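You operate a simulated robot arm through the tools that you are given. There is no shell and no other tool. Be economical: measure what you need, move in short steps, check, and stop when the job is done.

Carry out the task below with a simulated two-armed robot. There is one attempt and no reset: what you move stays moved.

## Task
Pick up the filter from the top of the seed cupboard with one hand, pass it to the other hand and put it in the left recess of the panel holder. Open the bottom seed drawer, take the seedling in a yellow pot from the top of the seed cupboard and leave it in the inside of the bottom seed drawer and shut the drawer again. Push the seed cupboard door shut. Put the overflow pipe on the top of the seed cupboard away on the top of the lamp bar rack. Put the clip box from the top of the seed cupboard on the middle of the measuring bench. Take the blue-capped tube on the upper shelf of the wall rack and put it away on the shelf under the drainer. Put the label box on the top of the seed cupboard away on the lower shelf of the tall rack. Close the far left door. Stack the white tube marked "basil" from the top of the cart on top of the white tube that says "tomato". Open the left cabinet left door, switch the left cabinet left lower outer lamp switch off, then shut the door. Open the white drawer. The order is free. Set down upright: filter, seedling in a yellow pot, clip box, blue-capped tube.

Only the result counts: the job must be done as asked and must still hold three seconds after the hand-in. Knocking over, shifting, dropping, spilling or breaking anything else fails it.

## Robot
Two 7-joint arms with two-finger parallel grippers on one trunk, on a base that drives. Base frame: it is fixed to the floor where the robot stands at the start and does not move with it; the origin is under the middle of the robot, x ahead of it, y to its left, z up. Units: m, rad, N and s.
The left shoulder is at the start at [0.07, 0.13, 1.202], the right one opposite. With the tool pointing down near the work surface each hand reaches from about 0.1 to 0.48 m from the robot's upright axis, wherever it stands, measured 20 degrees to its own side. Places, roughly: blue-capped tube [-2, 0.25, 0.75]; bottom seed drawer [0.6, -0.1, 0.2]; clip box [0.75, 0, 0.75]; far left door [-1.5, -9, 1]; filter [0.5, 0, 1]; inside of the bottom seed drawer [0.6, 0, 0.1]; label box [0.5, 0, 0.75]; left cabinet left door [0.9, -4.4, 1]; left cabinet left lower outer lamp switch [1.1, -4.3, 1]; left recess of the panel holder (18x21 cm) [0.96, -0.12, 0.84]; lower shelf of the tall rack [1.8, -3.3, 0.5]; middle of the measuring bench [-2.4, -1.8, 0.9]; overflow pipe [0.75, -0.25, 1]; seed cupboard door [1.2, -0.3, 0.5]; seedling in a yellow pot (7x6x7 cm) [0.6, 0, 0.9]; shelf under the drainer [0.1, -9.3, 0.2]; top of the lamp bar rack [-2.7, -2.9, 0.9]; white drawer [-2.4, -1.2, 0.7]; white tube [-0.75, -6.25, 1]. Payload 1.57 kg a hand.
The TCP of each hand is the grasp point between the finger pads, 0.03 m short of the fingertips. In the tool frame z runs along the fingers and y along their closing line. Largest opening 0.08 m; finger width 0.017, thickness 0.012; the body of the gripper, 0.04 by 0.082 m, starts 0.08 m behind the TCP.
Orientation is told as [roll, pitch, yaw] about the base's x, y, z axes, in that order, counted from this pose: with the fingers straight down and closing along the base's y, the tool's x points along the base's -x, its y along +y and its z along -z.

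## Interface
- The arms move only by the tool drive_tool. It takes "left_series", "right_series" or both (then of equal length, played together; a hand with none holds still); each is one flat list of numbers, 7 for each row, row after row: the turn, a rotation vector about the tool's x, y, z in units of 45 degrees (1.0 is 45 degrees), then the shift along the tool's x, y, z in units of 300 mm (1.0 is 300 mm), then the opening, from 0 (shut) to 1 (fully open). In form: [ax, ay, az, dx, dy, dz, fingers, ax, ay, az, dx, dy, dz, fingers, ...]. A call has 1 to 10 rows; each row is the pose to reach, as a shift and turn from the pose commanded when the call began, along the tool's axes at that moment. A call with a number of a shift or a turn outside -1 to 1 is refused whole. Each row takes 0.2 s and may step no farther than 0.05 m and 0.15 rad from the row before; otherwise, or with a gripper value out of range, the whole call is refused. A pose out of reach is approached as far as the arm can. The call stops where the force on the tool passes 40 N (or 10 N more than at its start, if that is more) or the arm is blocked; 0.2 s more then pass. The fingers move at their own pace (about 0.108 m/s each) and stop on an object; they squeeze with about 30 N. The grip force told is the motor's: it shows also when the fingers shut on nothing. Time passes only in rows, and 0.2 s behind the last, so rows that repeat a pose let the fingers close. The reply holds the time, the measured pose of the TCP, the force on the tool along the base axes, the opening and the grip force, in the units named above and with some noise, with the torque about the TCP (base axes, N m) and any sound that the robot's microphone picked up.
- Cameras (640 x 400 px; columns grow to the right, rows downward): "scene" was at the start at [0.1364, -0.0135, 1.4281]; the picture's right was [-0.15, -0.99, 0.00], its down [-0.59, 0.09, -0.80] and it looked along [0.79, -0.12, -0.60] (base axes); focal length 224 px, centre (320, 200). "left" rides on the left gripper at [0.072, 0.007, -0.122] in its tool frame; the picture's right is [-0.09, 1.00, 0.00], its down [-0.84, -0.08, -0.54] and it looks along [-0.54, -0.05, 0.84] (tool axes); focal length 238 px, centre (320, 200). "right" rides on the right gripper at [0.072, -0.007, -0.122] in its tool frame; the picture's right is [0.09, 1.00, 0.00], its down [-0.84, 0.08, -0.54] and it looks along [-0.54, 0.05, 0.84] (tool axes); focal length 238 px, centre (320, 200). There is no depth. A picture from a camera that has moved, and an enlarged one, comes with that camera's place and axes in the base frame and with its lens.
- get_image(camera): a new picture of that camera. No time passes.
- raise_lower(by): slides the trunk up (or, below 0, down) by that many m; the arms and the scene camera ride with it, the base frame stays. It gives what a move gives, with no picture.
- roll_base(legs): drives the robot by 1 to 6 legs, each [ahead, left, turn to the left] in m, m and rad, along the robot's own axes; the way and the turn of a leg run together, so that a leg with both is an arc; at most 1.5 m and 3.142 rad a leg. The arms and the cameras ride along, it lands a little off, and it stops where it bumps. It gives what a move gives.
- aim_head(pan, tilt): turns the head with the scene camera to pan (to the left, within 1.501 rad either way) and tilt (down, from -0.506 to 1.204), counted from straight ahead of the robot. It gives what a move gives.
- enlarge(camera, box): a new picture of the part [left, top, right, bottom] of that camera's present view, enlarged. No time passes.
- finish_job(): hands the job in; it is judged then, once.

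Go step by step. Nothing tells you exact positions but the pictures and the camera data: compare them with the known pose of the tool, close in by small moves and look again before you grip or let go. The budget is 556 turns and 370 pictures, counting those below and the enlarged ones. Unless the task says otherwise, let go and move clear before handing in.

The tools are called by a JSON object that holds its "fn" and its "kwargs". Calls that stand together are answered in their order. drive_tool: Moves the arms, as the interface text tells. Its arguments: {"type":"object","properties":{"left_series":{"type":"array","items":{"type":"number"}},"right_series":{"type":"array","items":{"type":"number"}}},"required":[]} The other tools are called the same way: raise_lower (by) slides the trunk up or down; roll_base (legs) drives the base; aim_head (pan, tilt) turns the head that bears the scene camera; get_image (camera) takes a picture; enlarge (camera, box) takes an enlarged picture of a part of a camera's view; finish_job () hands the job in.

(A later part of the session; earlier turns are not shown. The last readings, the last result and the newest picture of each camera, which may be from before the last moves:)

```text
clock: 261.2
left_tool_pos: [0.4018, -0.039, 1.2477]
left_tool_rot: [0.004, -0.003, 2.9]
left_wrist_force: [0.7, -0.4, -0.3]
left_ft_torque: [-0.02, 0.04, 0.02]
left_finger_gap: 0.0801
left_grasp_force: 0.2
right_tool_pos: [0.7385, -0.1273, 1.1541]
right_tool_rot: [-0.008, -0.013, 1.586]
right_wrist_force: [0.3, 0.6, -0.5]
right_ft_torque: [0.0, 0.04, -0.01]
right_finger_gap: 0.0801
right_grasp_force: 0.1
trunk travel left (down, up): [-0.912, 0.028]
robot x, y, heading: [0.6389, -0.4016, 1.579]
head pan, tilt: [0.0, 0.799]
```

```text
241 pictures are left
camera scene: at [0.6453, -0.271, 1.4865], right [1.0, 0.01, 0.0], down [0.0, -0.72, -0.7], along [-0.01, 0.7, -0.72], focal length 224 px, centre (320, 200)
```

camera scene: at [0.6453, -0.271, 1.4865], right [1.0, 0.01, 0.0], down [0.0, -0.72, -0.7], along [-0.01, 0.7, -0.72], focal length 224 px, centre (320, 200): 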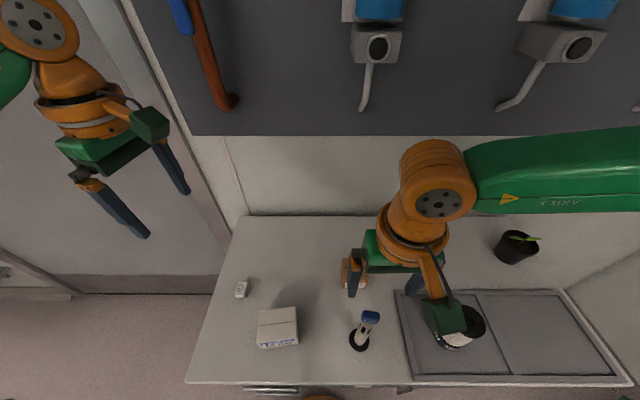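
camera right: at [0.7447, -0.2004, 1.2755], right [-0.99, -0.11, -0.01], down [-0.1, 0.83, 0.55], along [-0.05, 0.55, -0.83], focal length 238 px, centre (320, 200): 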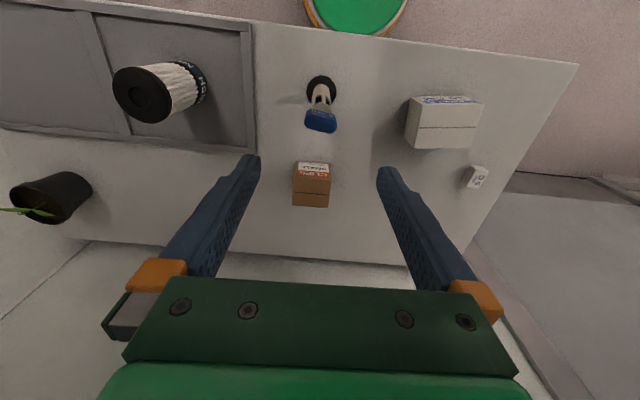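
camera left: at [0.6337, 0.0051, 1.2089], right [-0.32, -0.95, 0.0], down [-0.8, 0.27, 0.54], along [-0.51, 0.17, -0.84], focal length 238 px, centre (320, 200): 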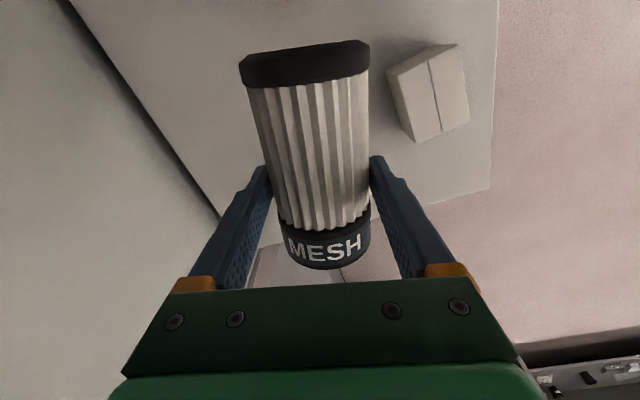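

{"fn": "drive_tool", "kwargs": {"right_series": [0, 0, 0, 0.03, 0, 0, 1]}}

{"fn": "raise_lower", "kwargs": {"by": -0.1}}

{"fn": "get_image", "kwargs": {"camera": "right"}}

```text
clock: 261.6
left_tool_pos: [0.3967, -0.0384, 1.2467]
left_tool_rot: [0.0, 0.003, 2.9]
left_wrist_force: [-0.2, -0.2, -0.1]
left_ft_torque: [-0.03, 0.02, 0.01]
left_finger_gap: 0.08
left_grasp_force: 0.0
right_tool_pos: [0.7336, -0.1358, 1.154]
right_tool_rot: [-0.011, -0.016, 1.588]
right_wrist_force: [-0.1, 0.4, 0.0]
right_ft_torque: [0.01, 0.01, 0.0]
right_finger_gap: 0.0799
right_grasp_force: 0.1
trunk travel left (down, up): [-0.912, 0.028]
robot x, y, heading: [0.6404, -0.3975, 1.581]
head pan, tilt: [0.0, 0.799]
```

```text
clock: 262.9
left_tool_pos: [0.3979, -0.0396, 1.148]
left_tool_rot: [0.0, 0.002, 2.9]
left_wrist_force: [-0.2, 0.1, 0.0]
left_ft_torque: [0.02, -0.02, 0.04]
left_finger_gap: 0.0802
left_grasp_force: 0.1
right_tool_pos: [0.7348, -0.135, 1.0546]
right_tool_rot: [-0.013, -0.013, 1.586]
right_wrist_force: [-0.9, -0.1, -1.1]
right_ft_torque: [0.0, 0.01, 0.0]
right_finger_gap: 0.0801
right_grasp_force: 0.1
trunk travel left (down, up): [-0.812, 0.128]
robot x, y, heading: [0.6409, -0.3987, 1.573]
head pan, tilt: [0.0, 0.799]
```

```text
240 pictures are left
camera right: at [0.74, -0.2091, 1.1753], right [-0.99, -0.11, -0.01], down [-0.1, 0.83, 0.55], along [-0.05, 0.55, -0.83], focal length 238 px, centre (320, 200)
```

right: 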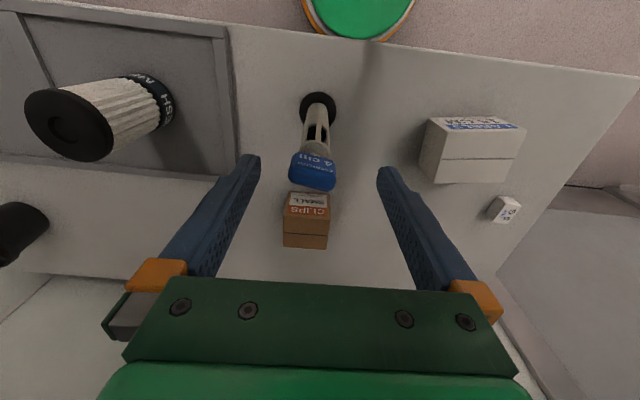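

{"fn": "raise_lower", "kwargs": {"by": -0.09}}

{"fn": "get_image", "kwargs": {"camera": "right"}}

{"fn": "enlarge", "kwargs": {"camera": "scene", "box": [290, 200, 490, 390]}}

```text
clock: 264.1
left_tool_pos: [0.3979, -0.0387, 1.0565]
left_tool_rot: [-0.001, 0.003, 2.899]
left_wrist_force: [-0.5, -0.9, -0.6]
left_ft_torque: [0.02, -0.02, 0.02]
left_finger_gap: 0.0801
left_grasp_force: 0.0
right_tool_pos: [0.7346, -0.1363, 0.9652]
right_tool_rot: [-0.012, -0.015, 1.587]
right_wrist_force: [-0.3, -0.3, -0.1]
right_ft_torque: [-0.02, -0.01, -0.02]
right_finger_gap: 0.0798
right_grasp_force: 0.2
trunk travel left (down, up): [-0.722, 0.218]
robot x, y, heading: [0.6389, -0.402, 1.576]
head pan, tilt: [0.0, 0.799]
```

```text
239 pictures are left
camera right: at [0.7401, -0.2091, 1.0853], right [-0.99, -0.11, -0.01], down [-0.1, 0.83, 0.55], along [-0.05, 0.55, -0.83], focal length 238 px, centre (320, 200)
```

right: 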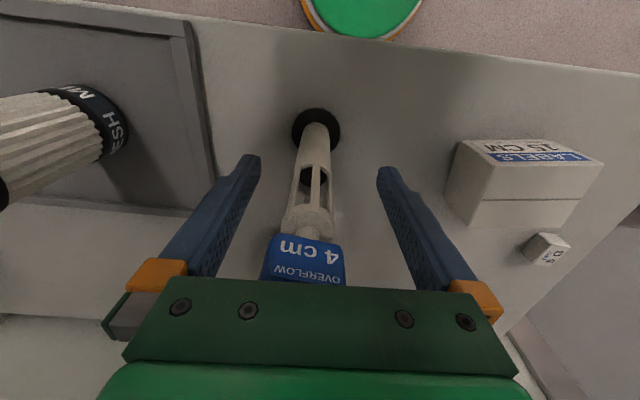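

```text
2.11 times, centred on (390, 295) of scene
camera zoom: at [0.64, -0.2711, 1.2965], right [1.0, 0.01, 0.0], down [0.0, -0.72, -0.7], along [0.0, 0.7, -0.72], focal length 472 px, centre (173, 0)
```

zoom: 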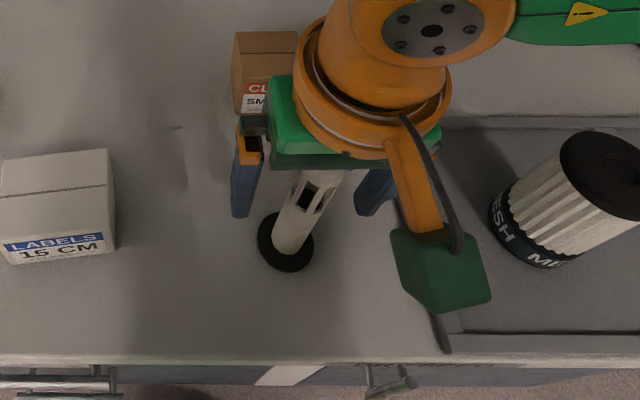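

{"fn": "drive_tool", "kwargs": {"right_series": [0, 0, 0, 0, -0.014, 0, 1, 0, 0, 0, 0, -0.014, 0, 0, 0, 0, 0, 0, -0.014, 0, 0, 0, 0, 0, 0, -0.014, 0, 0, 0, 0, 0, 0, -0.014, 0, 0]}}

{"fn": "raise_lower", "kwargs": {"by": 0.21}}

{"fn": "get_image", "kwargs": {"camera": "right"}}

```text
clock: 265.4
left_tool_pos: [0.3977, -0.0394, 1.0557]
left_tool_rot: [0.001, 0.003, 2.899]
left_wrist_force: [0.4, 0.0, 0.3]
left_ft_torque: [0.0, 0.02, 0.03]
left_finger_gap: 0.08
left_grasp_force: 0.0
right_tool_pos: [0.7394, -0.1347, 0.9652]
right_tool_rot: [-0.01, -0.017, 1.586]
right_wrist_force: [0.2, 0.9, 1.3]
right_ft_torque: [0.05, 0.05, 0.0]
right_finger_gap: 0.0347
right_grasp_force: 30.3
trunk travel left (down, up): [-0.722, 0.218]
robot x, y, heading: [0.6393, -0.3973, 1.579]
head pan, tilt: [0.0, 0.799]
```

```text
clock: 267.6
left_tool_pos: [0.3982, -0.0396, 1.2669]
left_tool_rot: [-0.001, 0.002, 2.899]
left_wrist_force: [0.9, -0.2, 0.1]
left_ft_torque: [-0.01, 0.03, 0.0]
left_finger_gap: 0.0803
left_grasp_force: 0.0
right_tool_pos: [0.7382, -0.1336, 1.1747]
right_tool_rot: [-0.012, -0.014, 1.586]
right_wrist_force: [-0.3, -0.4, -2.1]
right_ft_torque: [0.0, 0.01, 0.01]
right_finger_gap: 0.0347
right_grasp_force: 30.2
trunk travel left (down, up): [-0.932, 0.008]
robot x, y, heading: [0.6421, -0.3986, 1.579]
head pan, tilt: [0.0, 0.799]
```

```text
237 pictures are left
camera right: at [0.7444, -0.2084, 1.2953], right [-0.99, -0.11, -0.01], down [-0.1, 0.83, 0.55], along [-0.05, 0.55, -0.83], focal length 238 px, centre (320, 200)
```

right: 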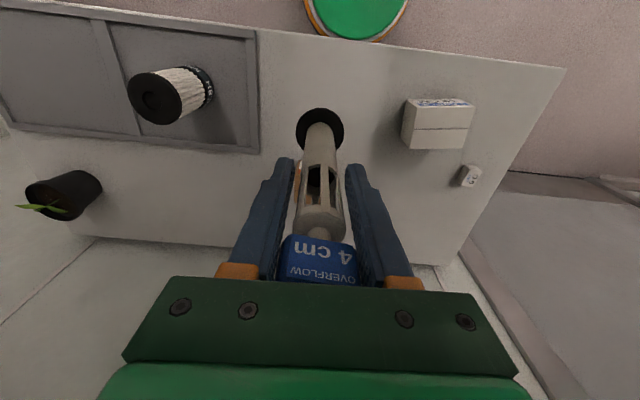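

Pipe held. Now adjust arms: left lower and forward, right higher, then drive right so the left hand is over the clip box.

{"fn": "drive_tool", "kwargs": {"left_series": [0, 0, 0, -0.01, -0.04, 0.14, 1, 0, 0, 0, -0.02, -0.08, 0.28, 1, 0, 0, 0, -0.03, -0.12, 0.42, 1, 0, 0, 0, -0.04, -0.16, 0.56, 1, 0, 0, 0, -0.048, -0.194, 0.7, 1], "right_series": [0, 0, 0, 0, 0, -0.07, 0, 0, 0, 0, 0, 0, -0.14, 0, 0, 0, 0, 0, 0, -0.21, 0, 0, 0, 0, 0, 0, -0.28, 0, 0, 0, 0, 0, 0, -0.33, 0]}}

{"fn": "roll_base", "kwargs": {"legs": [[0, -0.345, 0]]}}

{"fn": "get_image", "kwargs": {"camera": "left"}}

{"fn": "get_image", "kwargs": {"camera": "scene"}}

```text
clock: 268.8
left_tool_pos: [0.397, 0.0218, 1.0561]
left_tool_rot: [0.002, 0.0, 2.898]
left_wrist_force: [0.1, -0.6, 0.2]
left_ft_torque: [-0.05, 0.05, -0.01]
left_finger_gap: 0.0801
left_grasp_force: 0.1
right_tool_pos: [0.737, -0.136, 1.2735]
right_tool_rot: [-0.013, -0.014, 1.586]
right_wrist_force: [-0.2, -0.1, -1.6]
right_ft_torque: [0.02, -0.02, -0.04]
right_finger_gap: 0.0344
right_grasp_force: 29.9
trunk travel left (down, up): [-0.932, 0.008]
robot x, y, heading: [0.6388, -0.4048, 1.577]
head pan, tilt: [0.0, 0.799]
```

```text
clock: 271.1
left_tool_pos: [0.7443, 0.0213, 1.0556]
left_tool_rot: [0.0, 0.004, 2.902]
left_wrist_force: [0.2, -0.5, -0.8]
left_ft_torque: [0.01, -0.02, 0.0]
left_finger_gap: 0.0801
left_grasp_force: 0.1
right_tool_pos: [1.0835, -0.1327, 1.2741]
right_tool_rot: [-0.014, -0.013, 1.591]
right_wrist_force: [-1.1, -0.3, -0.7]
right_ft_torque: [-0.01, 0.0, 0.01]
right_finger_gap: 0.0341
right_grasp_force: 29.9
trunk travel left (down, up): [-0.932, 0.008]
robot x, y, heading: [0.9886, -0.398, 1.577]
head pan, tilt: [0.0, 0.799]
```

```text
236 pictures are left
camera left: at [0.8108, -0.0008, 1.1796], right [-0.33, -0.95, 0.0], down [-0.8, 0.27, 0.54], along [-0.51, 0.18, -0.84], focal length 238 px, centre (320, 200)
```

left: 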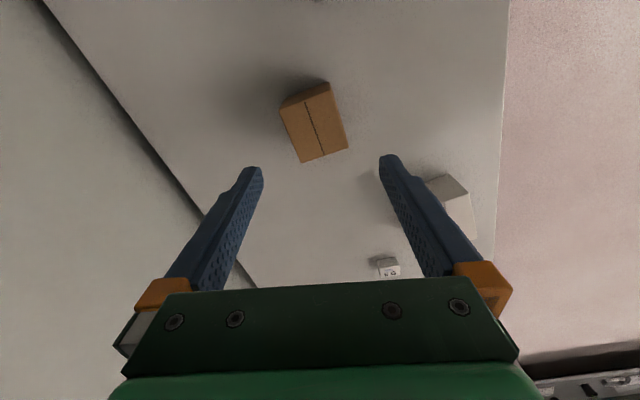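

```text
235 pictures are left
camera scene: at [0.9857, -0.2681, 1.5065], right [1.0, 0.01, 0.0], down [0.01, -0.72, -0.7], along [0.0, 0.7, -0.72], focal length 224 px, centre (320, 200)
```

scene: 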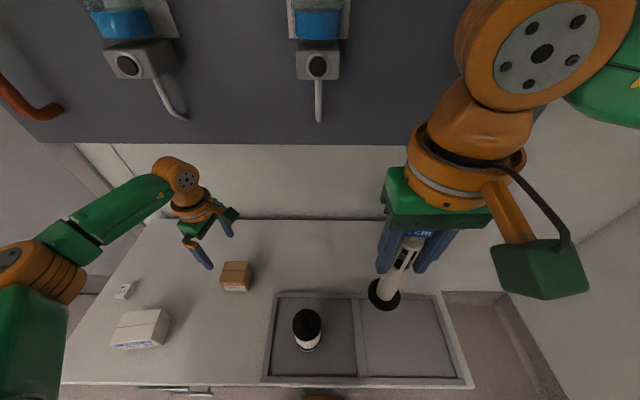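

{"fn": "drive_tool", "kwargs": {"left_series": [0, 0, -0.15, 0.005, -0.015, 0, 1, 0, 0, -0.305, 0.011, -0.027, 0, 1]}}

{"fn": "raise_lower", "kwargs": {"by": -0.07}}

{"fn": "get_image", "kwargs": {"camera": "left"}}

```text
clock: 271.7
left_tool_pos: [0.751, 0.0298, 1.0562]
left_tool_rot: [0.002, 0.001, -3.14]
left_wrist_force: [-0.4, 0.7, 0.2]
left_ft_torque: [-0.01, -0.03, 0.03]
left_finger_gap: 0.08
left_grasp_force: 0.2
right_tool_pos: [1.0852, -0.1317, 1.2739]
right_tool_rot: [-0.012, -0.014, 1.589]
right_wrist_force: [0.0, -0.3, -1.0]
right_ft_torque: [-0.01, 0.02, 0.01]
right_finger_gap: 0.0344
right_grasp_force: 30.2
trunk travel left (down, up): [-0.932, 0.008]
robot x, y, heading: [0.9924, -0.3986, 1.581]
head pan, tilt: [0.0, 0.799]
```

```text
clock: 272.8
left_tool_pos: [0.7532, 0.0285, 0.9872]
left_tool_rot: [0.001, 0.001, -3.144]
left_wrist_force: [-0.3, 0.3, 0.1]
left_ft_torque: [0.0, 0.01, -0.01]
left_finger_gap: 0.0799
left_grasp_force: 0.1
right_tool_pos: [1.0863, -0.1342, 1.2035]
right_tool_rot: [-0.011, -0.016, 1.591]
right_wrist_force: [0.5, -0.1, -0.9]
right_ft_torque: [-0.02, -0.02, 0.0]
right_finger_gap: 0.0345
right_grasp_force: 29.9
trunk travel left (down, up): [-0.862, 0.078]
robot x, y, heading: [0.9916, -0.4048, 1.579]
head pan, tilt: [0.0, 0.799]
```

```text
234 pictures are left
camera left: at [0.8232, 0.023, 1.11], right [-0.09, -1.0, 0.0], down [-0.84, 0.08, 0.54], along [-0.54, 0.05, -0.84], focal length 238 px, centre (320, 200)
```

left: 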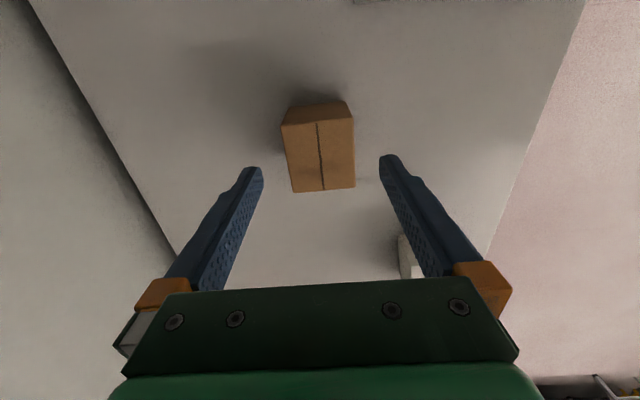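

{"fn": "raise_lower", "kwargs": {"by": -0.082}}

{"fn": "get_image", "kwargs": {"camera": "left"}}

{"fn": "get_image", "kwargs": {"camera": "scene"}}

```text
clock: 273.9
left_tool_pos: [0.7518, 0.0293, 0.9038]
left_tool_rot: [0.001, 0.002, -3.141]
left_wrist_force: [-0.5, 0.3, 0.0]
left_ft_torque: [0.0, 0.02, 0.02]
left_finger_gap: 0.0801
left_grasp_force: 0.1
right_tool_pos: [1.0856, -0.1337, 1.1218]
right_tool_rot: [-0.01, -0.015, 1.59]
right_wrist_force: [-0.3, 0.6, -1.1]
right_ft_torque: [0.04, 0.0, -0.01]
right_finger_gap: 0.0339
right_grasp_force: 29.8
trunk travel left (down, up): [-0.78, 0.16]
robot x, y, heading: [0.9951, -0.4022, 1.582]
head pan, tilt: [0.0, 0.799]
```

```text
233 pictures are left
camera left: at [0.8231, 0.023, 1.0279], right [-0.09, -1.0, 0.0], down [-0.84, 0.08, 0.54], along [-0.54, 0.05, -0.84], focal length 238 px, centre (320, 200)
```

left: 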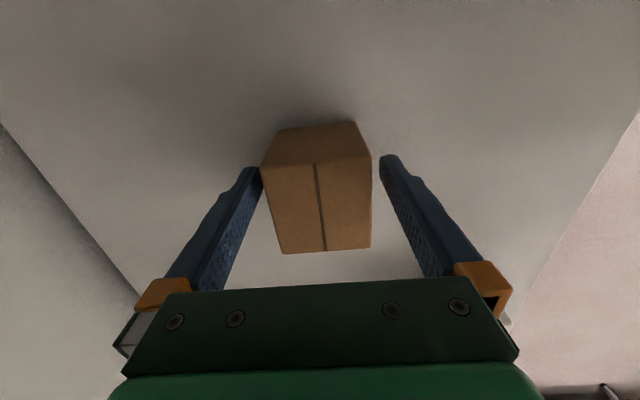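

```text
232 pictures are left
camera scene: at [0.9893, -0.2682, 1.3545], right [1.0, 0.01, 0.0], down [0.01, -0.72, -0.7], along [-0.01, 0.7, -0.72], focal length 224 px, centre (320, 200)
```

scene: 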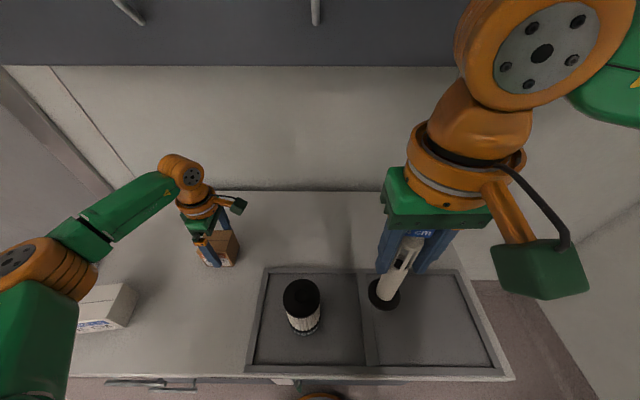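

{"fn": "drive_tool", "kwargs": {"left_series": [0, 0, 0, 0, 0, 0, 0, 0, 0, 0, 0, 0, 0, 0, 0, 0, 0, 0, 0, 0, 0]}}

{"fn": "raise_lower", "kwargs": {"by": 0.16}}

{"fn": "get_image", "kwargs": {"camera": "left"}}

{"fn": "get_image", "kwargs": {"camera": "right"}}

```text
clock: 274.7
left_tool_pos: [0.7526, 0.0283, 0.9049]
left_tool_rot: [0.0, 0.0, -3.142]
left_wrist_force: [-0.1, 0.3, 2.5]
left_ft_torque: [-0.06, 0.04, 0.0]
left_finger_gap: 0.0618
left_grasp_force: 30.4
right_tool_pos: [1.0869, -0.1331, 1.1215]
right_tool_rot: [-0.011, -0.015, 1.59]
right_wrist_force: [-0.3, 0.2, -1.9]
right_ft_torque: [-0.03, 0.0, -0.02]
right_finger_gap: 0.0341
right_grasp_force: 30.4
trunk travel left (down, up): [-0.78, 0.16]
robot x, y, heading: [0.9916, -0.4013, 1.583]
head pan, tilt: [0.0, 0.799]
```

```text
clock: 276.6
left_tool_pos: [0.7525, 0.0298, 1.0642]
left_tool_rot: [0.002, 0.001, -3.141]
left_wrist_force: [0.2, -0.4, -0.4]
left_ft_torque: [-0.02, 0.0, -0.05]
left_finger_gap: 0.0615
left_grasp_force: 29.6
right_tool_pos: [1.0863, -0.1322, 1.2819]
right_tool_rot: [-0.01, -0.014, 1.59]
right_wrist_force: [-0.3, -0.2, 0.1]
right_ft_torque: [-0.02, 0.0, -0.03]
right_finger_gap: 0.0338
right_grasp_force: 29.5
trunk travel left (down, up): [-0.94, 0.0]
robot x, y, heading: [0.992, -0.3968, 1.582]
head pan, tilt: [0.0, 0.799]
```

```text
231 pictures are left
camera left: at [0.8229, 0.0233, 1.1878], right [-0.09, -1.0, 0.0], down [-0.84, 0.08, 0.54], along [-0.54, 0.05, -0.84], focal length 238 px, centre (320, 200)
```

left: 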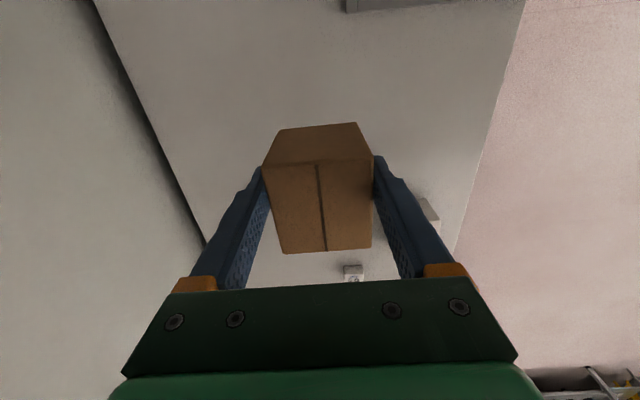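

```text
230 pictures are left
camera right: at [1.0922, -0.2062, 1.4026], right [-0.99, -0.11, -0.01], down [-0.1, 0.83, 0.55], along [-0.05, 0.55, -0.83], focal length 238 px, centre (320, 200)
```

right: 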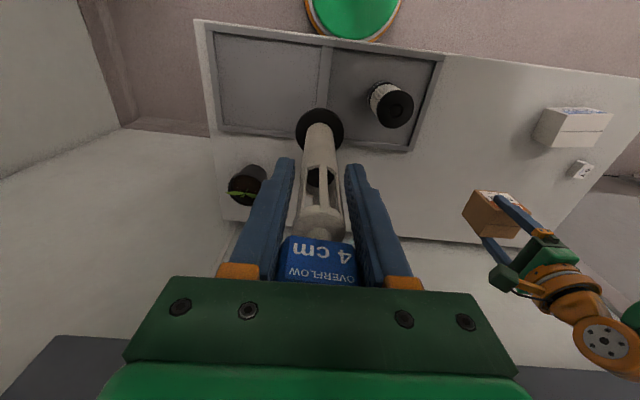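

Both items held. Back off, turn toward -x, and look around.

{"fn": "roll_base", "kwargs": {"legs": [[-0.7, 0, 0], [0, 0, 1.57]]}}

{"fn": "aim_head", "kwargs": {"pan": 0, "tilt": 0.4}}

{"fn": "get_image", "kwargs": {"camera": "scene"}}

{"fn": "aim_head", "kwargs": {"pan": 0.9, "tilt": 0.35}}

{"fn": "get_image", "kwargs": {"camera": "scene"}}

```text
clock: 284.2
left_tool_pos: [0.5647, -1.342, 1.0642]
left_tool_rot: [0.002, -0.001, -1.585]
left_wrist_force: [-0.5, -1.6, -0.9]
left_ft_torque: [0.04, 0.02, 0.02]
left_finger_gap: 0.0615
left_grasp_force: 30.0
right_tool_pos: [0.7301, -1.0092, 1.2817]
right_tool_rot: [-0.011, -0.015, -3.139]
right_wrist_force: [0.2, 0.5, -1.3]
right_ft_torque: [-0.01, 0.0, 0.03]
right_finger_gap: 0.0335
right_grasp_force: 29.9
trunk travel left (down, up): [-0.94, 0.0]
robot x, y, heading: [0.9968, -1.1101, 3.132]
head pan, tilt: [0.0, 0.799]
```

```text
clock: 285.1
left_tool_pos: [0.5645, -1.3424, 1.0647]
left_tool_rot: [0.002, 0.002, -1.587]
left_wrist_force: [-0.2, 0.0, -0.8]
left_ft_torque: [0.02, 0.02, 0.03]
left_finger_gap: 0.0615
left_grasp_force: 29.7
right_tool_pos: [0.7329, -1.0099, 1.2821]
right_tool_rot: [-0.011, -0.014, -3.139]
right_wrist_force: [0.3, 0.4, -2.2]
right_ft_torque: [0.01, -0.03, 0.01]
right_finger_gap: 0.0333
right_grasp_force: 30.3
trunk travel left (down, up): [-0.94, 0.0]
robot x, y, heading: [0.9972, -1.11, 3.136]
head pan, tilt: [0.0, 0.4]
```

```text
229 pictures are left
camera scene: at [0.853, -1.1102, 1.5495], right [0.01, 1.0, 0.0], down [0.39, 0.0, -0.92], along [-0.92, 0.01, -0.39], focal length 224 px, centre (320, 200)
```

scene: 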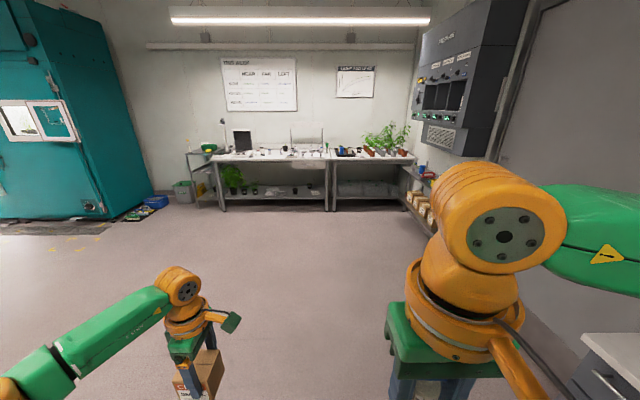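

```text
clock: 286.3
left_tool_pos: [0.5645, -1.3421, 1.0635]
left_tool_rot: [0.002, 0.001, -1.586]
left_wrist_force: [0.5, 0.2, -1.4]
left_ft_torque: [0.01, 0.0, -0.04]
left_finger_gap: 0.0614
left_grasp_force: 29.8
right_tool_pos: [0.7326, -1.0105, 1.2815]
right_tool_rot: [-0.014, -0.014, -3.138]
right_wrist_force: [0.4, 0.1, -0.7]
right_ft_torque: [0.02, -0.01, -0.01]
right_finger_gap: 0.0334
right_grasp_force: 30.4
trunk travel left (down, up): [-0.94, 0.0]
robot x, y, heading: [0.9984, -1.1047, 3.138]
head pan, tilt: [0.901, 0.351]
```

```text
228 pictures are left
camera scene: at [0.8872, -1.1832, 1.5541], right [-0.78, 0.63, 0.0], down [0.22, 0.27, -0.94], along [-0.59, -0.73, -0.34], focal length 224 px, centre (320, 200)
```

scene: 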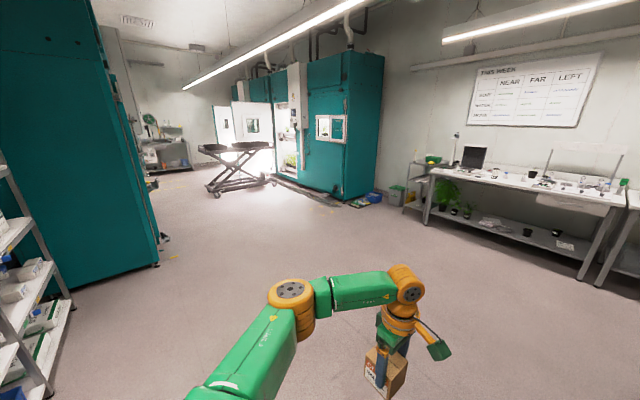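

{"fn": "roll_base", "kwargs": {"legs": [[1.2, 0, 0], [1.2, 0, 0], [0, 0.55, 0]]}}

{"fn": "aim_head", "kwargs": {"pan": 0, "tilt": 0.45}}

{"fn": "get_image", "kwargs": {"camera": "scene"}}

{"fn": "aim_head", "kwargs": {"pan": 0.7, "tilt": 0.45}}

{"fn": "get_image", "kwargs": {"camera": "scene"}}

```text
clock: 300.8
left_tool_pos: [-1.8407, -1.874, 1.0652]
left_tool_rot: [0.0, 0.0, -1.588]
left_wrist_force: [-0.8, 0.4, -0.9]
left_ft_torque: [-0.04, -0.02, 0.02]
left_finger_gap: 0.0617
left_grasp_force: 30.3
right_tool_pos: [-1.6724, -1.543, 1.2811]
right_tool_rot: [-0.008, -0.014, 3.143]
right_wrist_force: [-0.7, 0.2, -2.2]
right_ft_torque: [0.01, 0.02, 0.02]
right_finger_gap: 0.033
right_grasp_force: 30.2
trunk travel left (down, up): [-0.94, 0.0]
robot x, y, heading: [-1.4097, -1.6441, 3.137]
head pan, tilt: [0.901, 0.351]
```

```text
clock: 302.0
left_tool_pos: [-1.8416, -1.875, 1.0644]
left_tool_rot: [0.003, 0.003, -1.591]
left_wrist_force: [-0.6, 0.3, -0.8]
left_ft_torque: [0.0, -0.02, 0.0]
left_finger_gap: 0.0616
left_grasp_force: 29.5
right_tool_pos: [-1.6722, -1.5448, 1.2822]
right_tool_rot: [-0.011, -0.014, 3.141]
right_wrist_force: [0.6, -0.2, -1.2]
right_ft_torque: [0.0, 0.01, 0.02]
right_finger_gap: 0.0331
right_grasp_force: 29.2
trunk travel left (down, up): [-0.94, 0.0]
robot x, y, heading: [-1.41, -1.6435, 3.13]
head pan, tilt: [0.0, 0.45]
```

```text
227 pictures are left
camera scene: at [-1.5507, -1.6443, 1.5449], right [0.01, 1.0, 0.0], down [0.44, 0.0, -0.9], along [-0.9, 0.01, -0.44], focal length 224 px, centre (320, 200)
```

scene: 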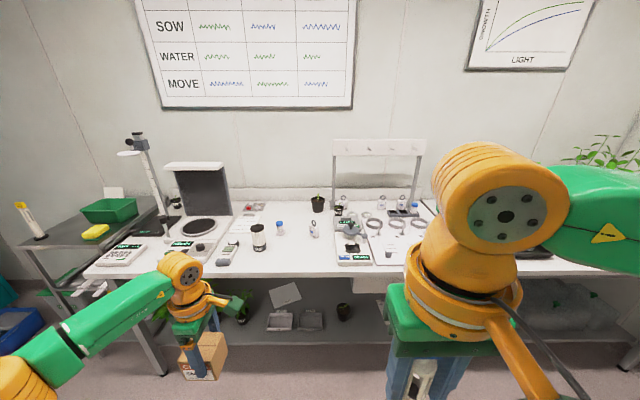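

```text
clock: 303.1
left_tool_pos: [-1.8409, -1.8751, 1.0648]
left_tool_rot: [0.002, 0.001, -1.592]
left_wrist_force: [-0.8, 0.5, -1.3]
left_ft_torque: [0.02, 0.02, -0.04]
left_finger_gap: 0.0616
left_grasp_force: 30.0
right_tool_pos: [-1.6721, -1.5444, 1.2816]
right_tool_rot: [-0.01, -0.013, 3.141]
right_wrist_force: [-0.6, -0.7, -0.8]
right_ft_torque: [0.04, 0.01, 0.0]
right_finger_gap: 0.0333
right_grasp_force: 30.3
trunk travel left (down, up): [-0.94, 0.0]
robot x, y, heading: [-1.4079, -1.6417, 3.133]
head pan, tilt: [0.7, 0.45]
```

```text
226 pictures are left
camera scene: at [-1.5298, -1.7036, 1.5449], right [-0.64, 0.77, 0.0], down [0.34, 0.28, -0.9], along [-0.69, -0.57, -0.44], focal length 224 px, centre (320, 200)
```

scene: 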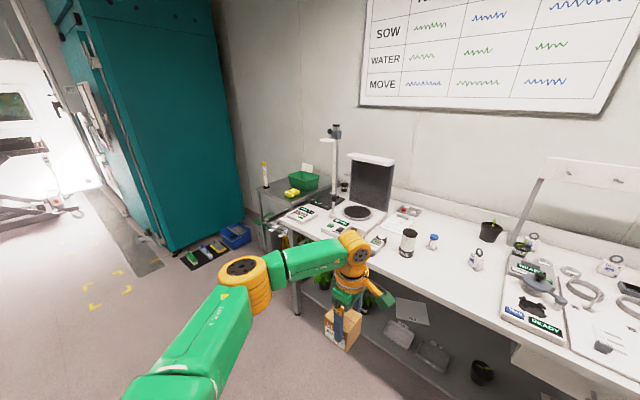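

{"fn": "enlarge", "kwargs": {"camera": "scene", "box": [240, 120, 640, 370]}}

{"fn": "aim_head", "kwargs": {"pan": 0.1, "tilt": 0.45}}

{"fn": "enlarge", "kwargs": {"camera": "scene", "box": [20, 110, 340, 310]}}

{"fn": "enlarge", "kwargs": {"camera": "scene", "box": [220, 150, 460, 300]}}

```text
1.60 times, centred on (440, 245) of scene
camera zoom: at [-1.5298, -1.7036, 1.5449], right [-0.64, 0.77, 0.0], down [0.34, 0.28, -0.9], along [-0.69, -0.57, -0.44], focal length 359 px, centre (128, 128)
```

zoom: 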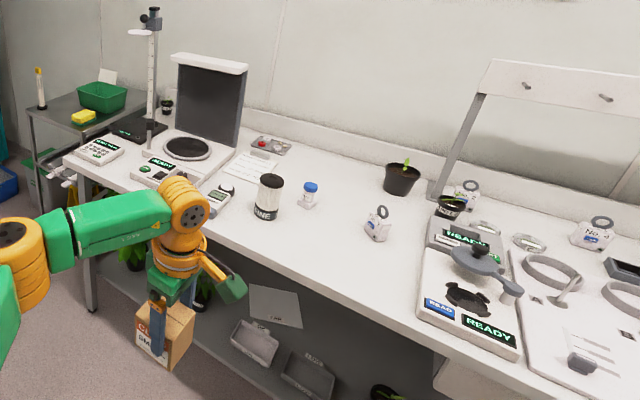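

```text
clock: 304.1
left_tool_pos: [-1.8409, -1.8755, 1.0648]
left_tool_rot: [0.001, 0.002, -1.589]
left_wrist_force: [-0.1, -0.5, -1.1]
left_ft_torque: [-0.02, -0.01, 0.02]
left_finger_gap: 0.0613
left_grasp_force: 29.9
right_tool_pos: [-1.6722, -1.5435, 1.2809]
right_tool_rot: [-0.011, -0.013, 3.142]
right_wrist_force: [0.4, 0.0, -1.6]
right_ft_torque: [0.0, 0.01, 0.04]
right_finger_gap: 0.0332
right_grasp_force: 30.5
trunk travel left (down, up): [-0.94, 0.0]
robot x, y, heading: [-1.4103, -1.6442, 3.131]
head pan, tilt: [0.099, 0.45]
```

```text
2.00 times, centred on (180, 210) of scene
camera zoom: at [-1.5503, -1.6536, 1.5449], right [-0.09, 1.0, 0.0], down [0.43, 0.04, -0.9], along [-0.9, -0.08, -0.44], focal length 449 px, centre (600, 180)
```

zoom: 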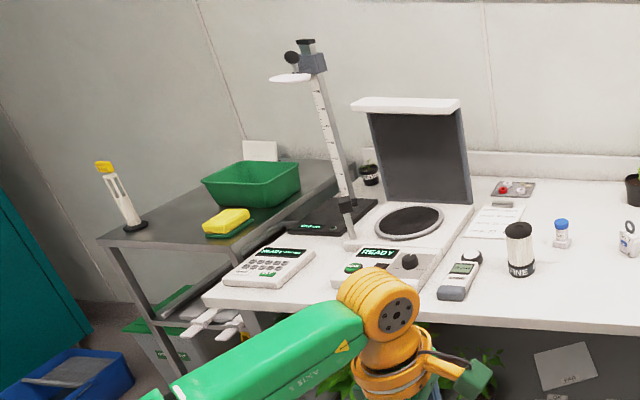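

```text
2.67 times, centred on (340, 225) of scene
camera zoom: at [-1.5503, -1.6536, 1.5449], right [-0.09, 1.0, 0.0], down [0.43, 0.04, -0.9], along [-0.9, -0.08, -0.44], focal length 598 px, centre (267, 133)
```

zoom: 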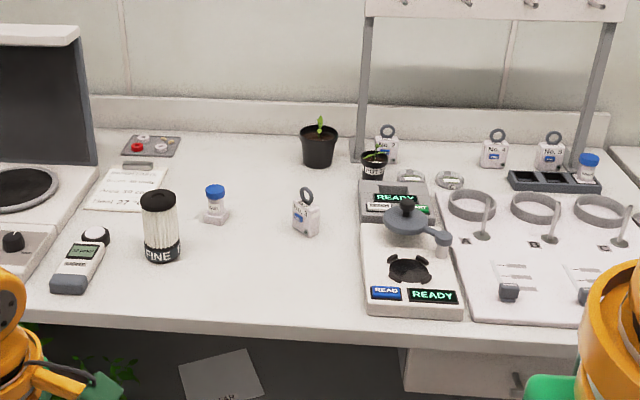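

The bench middle (-2.4, -1.79) is free, between the FINE filter and the weight. I approach in steps.

{"fn": "roll_base", "kwargs": {"legs": [[0, -0.085, 0.005], [0.4, 0, 0]]}}

{"fn": "aim_head", "kwargs": {"pan": 0.2, "tilt": 0.7}}

{"fn": "get_image", "kwargs": {"camera": "scene"}}

{"fn": "get_image", "kwargs": {"camera": "left"}}

```text
clock: 307.3
left_tool_pos: [-2.2373, -1.7908, 1.0655]
left_tool_rot: [-0.002, 0.002, -1.584]
left_wrist_force: [0.0, 0.6, -0.1]
left_ft_torque: [0.0, 0.01, 0.01]
left_finger_gap: 0.0617
left_grasp_force: 30.0
right_tool_pos: [-2.0703, -1.4585, 1.2817]
right_tool_rot: [-0.009, -0.018, -3.138]
right_wrist_force: [-0.5, -0.9, -1.1]
right_ft_torque: [0.03, 0.06, 0.01]
right_finger_gap: 0.033
right_grasp_force: 30.4
trunk travel left (down, up): [-0.94, 0.0]
robot x, y, heading: [-1.8089, -1.562, 3.132]
head pan, tilt: [0.099, 0.45]
```

```text
clock: 308.1
left_tool_pos: [-2.2394, -1.792, 1.0645]
left_tool_rot: [0.002, 0.003, -1.585]
left_wrist_force: [0.1, -0.1, -0.8]
left_ft_torque: [0.01, 0.01, 0.01]
left_finger_gap: 0.0616
left_grasp_force: 30.2
right_tool_pos: [-2.0739, -1.4588, 1.2823]
right_tool_rot: [-0.011, -0.015, -3.138]
right_wrist_force: [0.5, 0.5, -1.3]
right_ft_torque: [-0.02, 0.01, -0.02]
right_finger_gap: 0.0331
right_grasp_force: 30.0
trunk travel left (down, up): [-0.94, 0.0]
robot x, y, heading: [-1.8057, -1.5549, 3.137]
head pan, tilt: [0.201, 0.7]
```

```text
222 pictures are left
camera scene: at [-1.9418, -1.5748, 1.5228], right [-0.19, 0.98, 0.0], down [0.63, 0.12, -0.77], along [-0.75, -0.15, -0.64], focal length 224 px, centre (320, 200)
```

scene: 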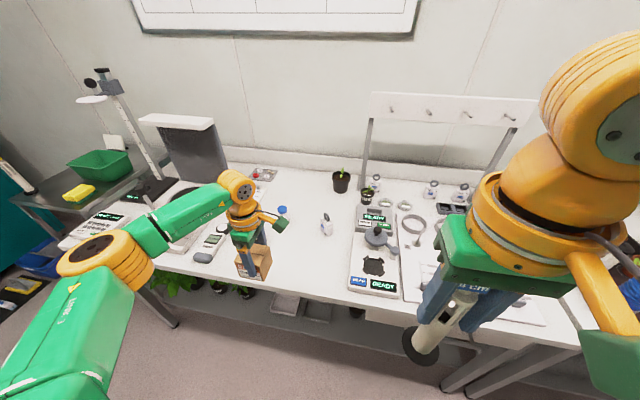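

```text
221 pictures are left
camera left: at [-2.2325, -1.718, 1.1879], right [0.99, -0.11, 0.0], down [-0.09, -0.84, 0.54], along [-0.06, -0.54, -0.84], focal length 238 px, centre (320, 200)
```

left: 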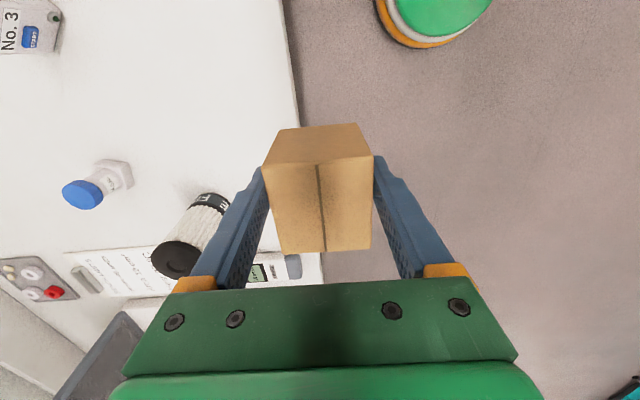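

{"fn": "roll_base", "kwargs": {"legs": [[0.19, 0, 0]]}}

{"fn": "raise_lower", "kwargs": {"by": -0.09}}

{"fn": "get_image", "kwargs": {"camera": "left"}}

{"fn": "get_image", "kwargs": {"camera": "scene"}}

```text
clock: 309.6
left_tool_pos: [-2.424, -1.7896, 1.0667]
left_tool_rot: [-0.002, 0.001, -1.587]
left_wrist_force: [0.1, -0.4, -0.7]
left_ft_torque: [0.04, 0.03, -0.03]
left_finger_gap: 0.0613
left_grasp_force: 30.4
right_tool_pos: [-2.2547, -1.4585, 1.2821]
right_tool_rot: [-0.012, -0.018, -3.14]
right_wrist_force: [0.5, 0.2, -1.0]
right_ft_torque: [0.0, 0.02, 0.01]
right_finger_gap: 0.0333
right_grasp_force: 30.1
trunk travel left (down, up): [-0.94, 0.0]
robot x, y, heading: [-1.9964, -1.5554, 3.133]
head pan, tilt: [0.201, 0.7]
```

```text
clock: 310.9
left_tool_pos: [-2.4269, -1.7894, 0.9739]
left_tool_rot: [0.003, 0.002, -1.586]
left_wrist_force: [0.2, -0.1, -0.8]
left_ft_torque: [-0.01, 0.01, -0.01]
left_finger_gap: 0.0616
left_grasp_force: 29.7
right_tool_pos: [-2.2596, -1.4558, 1.1911]
right_tool_rot: [-0.01, -0.016, -3.14]
right_wrist_force: [-1.0, -0.3, -0.2]
right_ft_torque: [0.0, -0.01, 0.03]
right_finger_gap: 0.0334
right_grasp_force: 30.3
trunk travel left (down, up): [-0.85, 0.09]
robot x, y, heading: [-1.994, -1.5536, 3.135]
head pan, tilt: [0.201, 0.7]
```

```text
220 pictures are left
camera left: at [-2.4196, -1.7164, 1.0979], right [0.99, -0.11, 0.0], down [-0.09, -0.84, 0.54], along [-0.06, -0.54, -0.84], focal length 238 px, centre (320, 200)
```

left: 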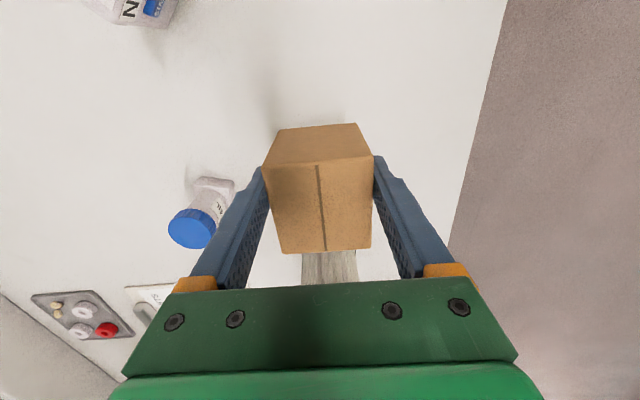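

```text
219 pictures are left
camera scene: at [-2.1287, -1.5735, 1.4328], right [-0.19, 0.98, 0.0], down [0.63, 0.12, -0.76], along [-0.75, -0.15, -0.64], focal length 224 px, centre (320, 200)
```

scene: 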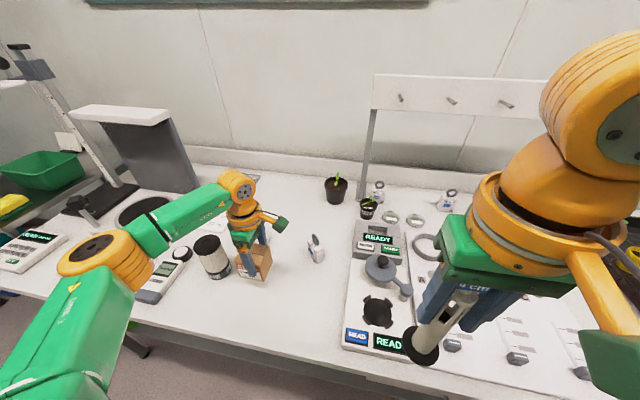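

{"fn": "raise_lower", "kwargs": {"by": -0.02}}

{"fn": "raise_lower", "kwargs": {"by": -0.012}}

```text
clock: 311.5
left_tool_pos: [-2.4267, -1.7881, 0.9547]
left_tool_rot: [0.002, 0.002, -1.588]
left_wrist_force: [0.3, 0.6, -1.2]
left_ft_torque: [0.0, 0.01, 0.01]
left_finger_gap: 0.0615
left_grasp_force: 30.4
right_tool_pos: [-2.2607, -1.4569, 1.1711]
right_tool_rot: [-0.009, -0.014, -3.139]
right_wrist_force: [0.0, 0.0, 0.5]
right_ft_torque: [-0.01, 0.01, 0.02]
right_finger_gap: 0.0332
right_grasp_force: 30.5
trunk travel left (down, up): [-0.83, 0.11]
robot x, y, heading: [-1.9958, -1.5558, 3.141]
head pan, tilt: [0.201, 0.7]
```

```text
clock: 312.1
left_tool_pos: [-2.427, -1.788, 0.9427]
left_tool_rot: [0.003, 0.001, -1.587]
left_wrist_force: [0.3, 0.0, -1.1]
left_ft_torque: [0.02, 0.0, -0.01]
left_finger_gap: 0.0613
left_grasp_force: 30.0
right_tool_pos: [-2.2605, -1.4561, 1.1582]
right_tool_rot: [-0.009, -0.014, -3.137]
right_wrist_force: [0.3, 0.3, -0.9]
right_ft_torque: [0.02, 0.02, 0.02]
right_finger_gap: 0.0333
right_grasp_force: 30.2
trunk travel left (down, up): [-0.818, 0.122]
robot x, y, heading: [-1.9975, -1.5572, 3.134]
head pan, tilt: [0.201, 0.7]
```

{"fn": "raise_lower", "kwargs": {"by": -0.01}}

{"fn": "raise_lower", "kwargs": {"by": -0.01}}

{"fn": "get_image", "kwargs": {"camera": "left"}}

```text
clock: 312.7
left_tool_pos: [-2.4268, -1.7884, 0.9308]
left_tool_rot: [0.001, 0.001, -1.586]
left_wrist_force: [-0.3, -0.7, -1.7]
left_ft_torque: [0.01, 0.02, -0.01]
left_finger_gap: 0.0614
left_grasp_force: 30.0
right_tool_pos: [-2.2596, -1.4565, 1.1493]
right_tool_rot: [-0.011, -0.013, -3.138]
right_wrist_force: [-0.3, 0.4, -1.4]
right_ft_torque: [-0.01, 0.0, -0.01]
right_finger_gap: 0.0332
right_grasp_force: 29.8
trunk travel left (down, up): [-0.808, 0.132]
robot x, y, heading: [-1.9929, -1.5585, 3.135]
head pan, tilt: [0.201, 0.7]
```

```text
clock: 313.3
left_tool_pos: [-2.4251, -1.7873, 0.9253]
left_tool_rot: [-0.002, 0.001, -1.589]
left_wrist_force: [-0.7, -2.6, 18.2]
left_ft_torque: [-0.26, -0.34, -0.01]
left_finger_gap: 0.0616
left_grasp_force: 30.2
right_tool_pos: [-2.2582, -1.4555, 1.141]
right_tool_rot: [-0.01, -0.019, -3.136]
right_wrist_force: [-0.3, 0.1, -1.7]
right_ft_torque: [0.0, -0.02, -0.02]
right_finger_gap: 0.0329
right_grasp_force: 30.0
trunk travel left (down, up): [-0.798, 0.142]
robot x, y, heading: [-1.9931, -1.5575, 3.137]
head pan, tilt: [0.201, 0.7]
```

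```text
218 pictures are left
camera left: at [-2.4178, -1.7153, 1.048], right [0.99, -0.11, 0.0], down [-0.09, -0.84, 0.54], along [-0.06, -0.54, -0.84], focal length 238 px, centre (320, 200)
```

left: 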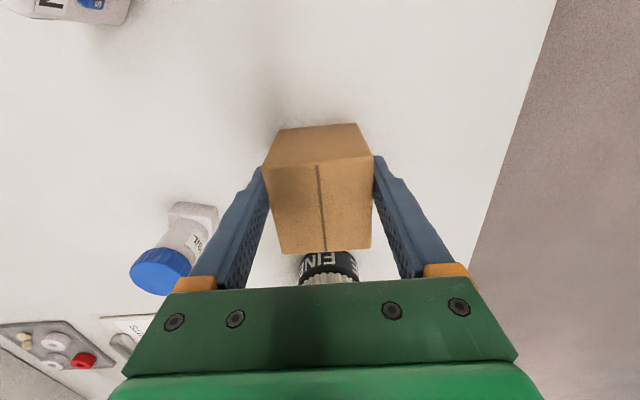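

{"fn": "drive_tool", "kwargs": {"left_series": [0, 0, 0, 0, 0, -0.005, 0.85, 0, 0, 0, 0, 0, -0.005, 0.95, 0, 0, 0, 0, 0, -0.005, 0.95]}}

{"fn": "raise_lower", "kwargs": {"by": 0.14}}

{"fn": "get_image", "kwargs": {"camera": "left"}}

{"fn": "get_image", "kwargs": {"camera": "scene"}}

```text
clock: 314.1
left_tool_pos: [-2.4273, -1.7873, 0.9238]
left_tool_rot: [0.002, 0.002, -1.584]
left_wrist_force: [-0.6, -0.2, 0.4]
left_ft_torque: [0.02, 0.0, 0.01]
left_finger_gap: 0.0761
left_grasp_force: 0.1
right_tool_pos: [-2.2592, -1.4571, 1.1391]
right_tool_rot: [-0.01, -0.013, -3.139]
right_wrist_force: [-0.4, -0.8, -1.0]
right_ft_torque: [0.01, 0.0, -0.03]
right_finger_gap: 0.0332
right_grasp_force: 30.2
trunk travel left (down, up): [-0.798, 0.142]
robot x, y, heading: [-1.9919, -1.5511, 3.134]
head pan, tilt: [0.201, 0.7]
```

```text
clock: 315.8
left_tool_pos: [-2.4259, -1.7885, 1.0631]
left_tool_rot: [0.002, 0.002, -1.587]
left_wrist_force: [0.2, -0.3, -0.5]
left_ft_torque: [0.03, 0.0, 0.01]
left_finger_gap: 0.076
left_grasp_force: 0.1
right_tool_pos: [-2.2601, -1.4577, 1.2791]
right_tool_rot: [-0.009, -0.015, -3.138]
right_wrist_force: [-0.7, 0.8, -1.3]
right_ft_torque: [-0.03, 0.02, -0.02]
right_finger_gap: 0.0332
right_grasp_force: 30.0
trunk travel left (down, up): [-0.938, 0.002]
robot x, y, heading: [-1.9923, -1.5537, 3.132]
head pan, tilt: [0.201, 0.7]
```

```text
217 pictures are left
camera left: at [-2.4199, -1.7157, 1.1871], right [0.99, -0.11, 0.0], down [-0.09, -0.84, 0.54], along [-0.06, -0.54, -0.84], focal length 238 px, centre (320, 200)
```

left: 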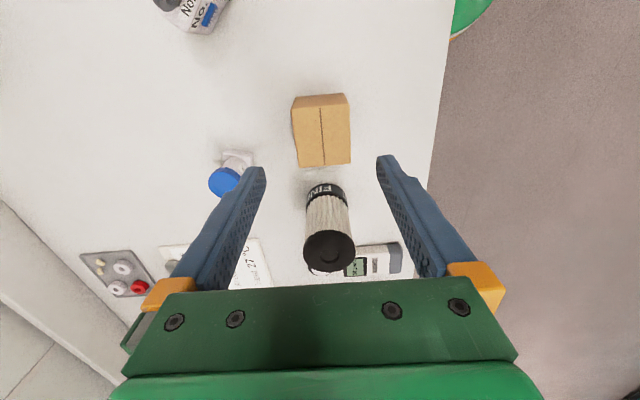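

```text
216 pictures are left
camera scene: at [-2.129, -1.5734, 1.5207], right [-0.19, 0.98, 0.0], down [0.63, 0.12, -0.76], along [-0.75, -0.15, -0.64], focal length 224 px, centre (320, 200)
```

scene: 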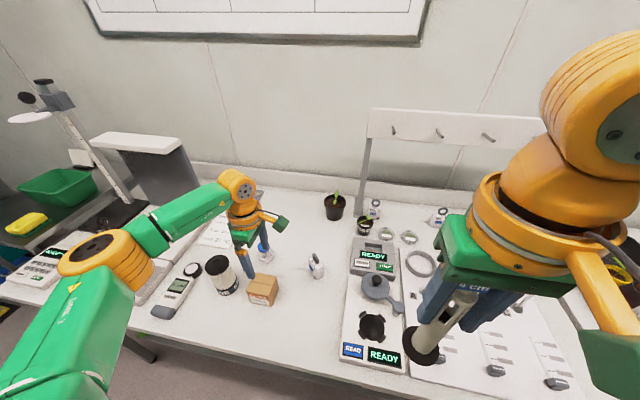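

Clip box stands on the bench. Now drive left toward the rack with the pipe.

{"fn": "roll_base", "kwargs": {"legs": [[-0.3, 0, 0], [0, 1.1, 0]]}}

{"fn": "aim_head", "kwargs": {"pan": 0.2, "tilt": 0.6}}

{"fn": "get_image", "kwargs": {"camera": "scene"}}

```text
clock: 323.1
left_tool_pos: [-2.1192, -2.8994, 1.0634]
left_tool_rot: [0.001, -0.001, -1.577]
left_wrist_force: [0.0, 0.0, -0.6]
left_ft_torque: [-0.01, 0.0, 0.02]
left_finger_gap: 0.0758
left_grasp_force: 0.1
right_tool_pos: [-1.9545, -2.5671, 1.2796]
right_tool_rot: [-0.01, -0.016, -3.129]
right_wrist_force: [0.8, 0.4, -0.8]
right_ft_torque: [0.02, 0.01, 0.02]
right_finger_gap: 0.0332
right_grasp_force: 30.1
trunk travel left (down, up): [-0.938, 0.002]
robot x, y, heading: [-1.6895, -2.6653, -3.139]
head pan, tilt: [0.201, 0.7]
```

```text
clock: 323.8
left_tool_pos: [-2.1186, -2.9007, 1.0642]
left_tool_rot: [0.003, -0.001, -1.576]
left_wrist_force: [0.1, -0.2, 0.6]
left_ft_torque: [0.01, 0.01, -0.01]
left_finger_gap: 0.076
left_grasp_force: 0.1
right_tool_pos: [-1.9555, -2.5678, 1.279]
right_tool_rot: [-0.011, -0.013, -3.129]
right_wrist_force: [0.0, -0.2, -1.9]
right_ft_torque: [-0.01, 0.02, 0.01]
right_finger_gap: 0.0332
right_grasp_force: 30.4
trunk travel left (down, up): [-0.938, 0.002]
robot x, y, heading: [-1.6892, -2.6653, -3.14]
head pan, tilt: [0.201, 0.6]
```

```text
215 pictures are left
camera scene: at [-1.8264, -2.684, 1.5293], right [-0.2, 0.98, 0.0], down [0.55, 0.11, -0.82], along [-0.81, -0.17, -0.57], focal length 224 px, centre (320, 200)
```

scene: 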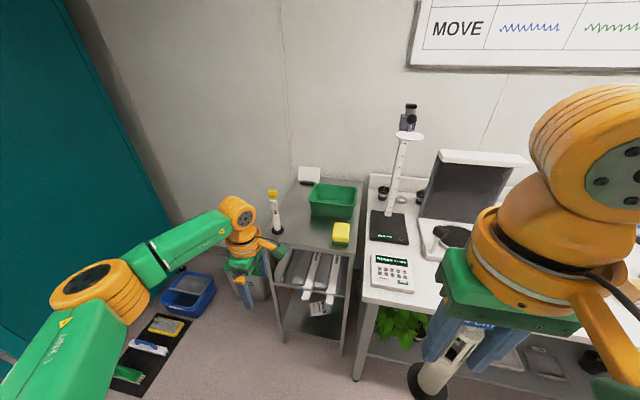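

{"fn": "enlarge", "kwargs": {"camera": "scene", "box": [230, 140, 400, 350]}}

```text
1.90 times, centred on (315, 245) of scene
camera zoom: at [-1.8264, -2.684, 1.5293], right [-0.2, 0.98, 0.0], down [0.55, 0.11, -0.82], along [-0.81, -0.17, -0.57], focal length 428 px, centre (330, 114)
```

zoom: 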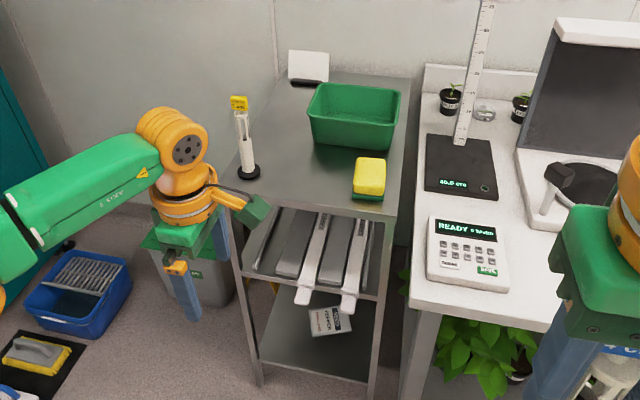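

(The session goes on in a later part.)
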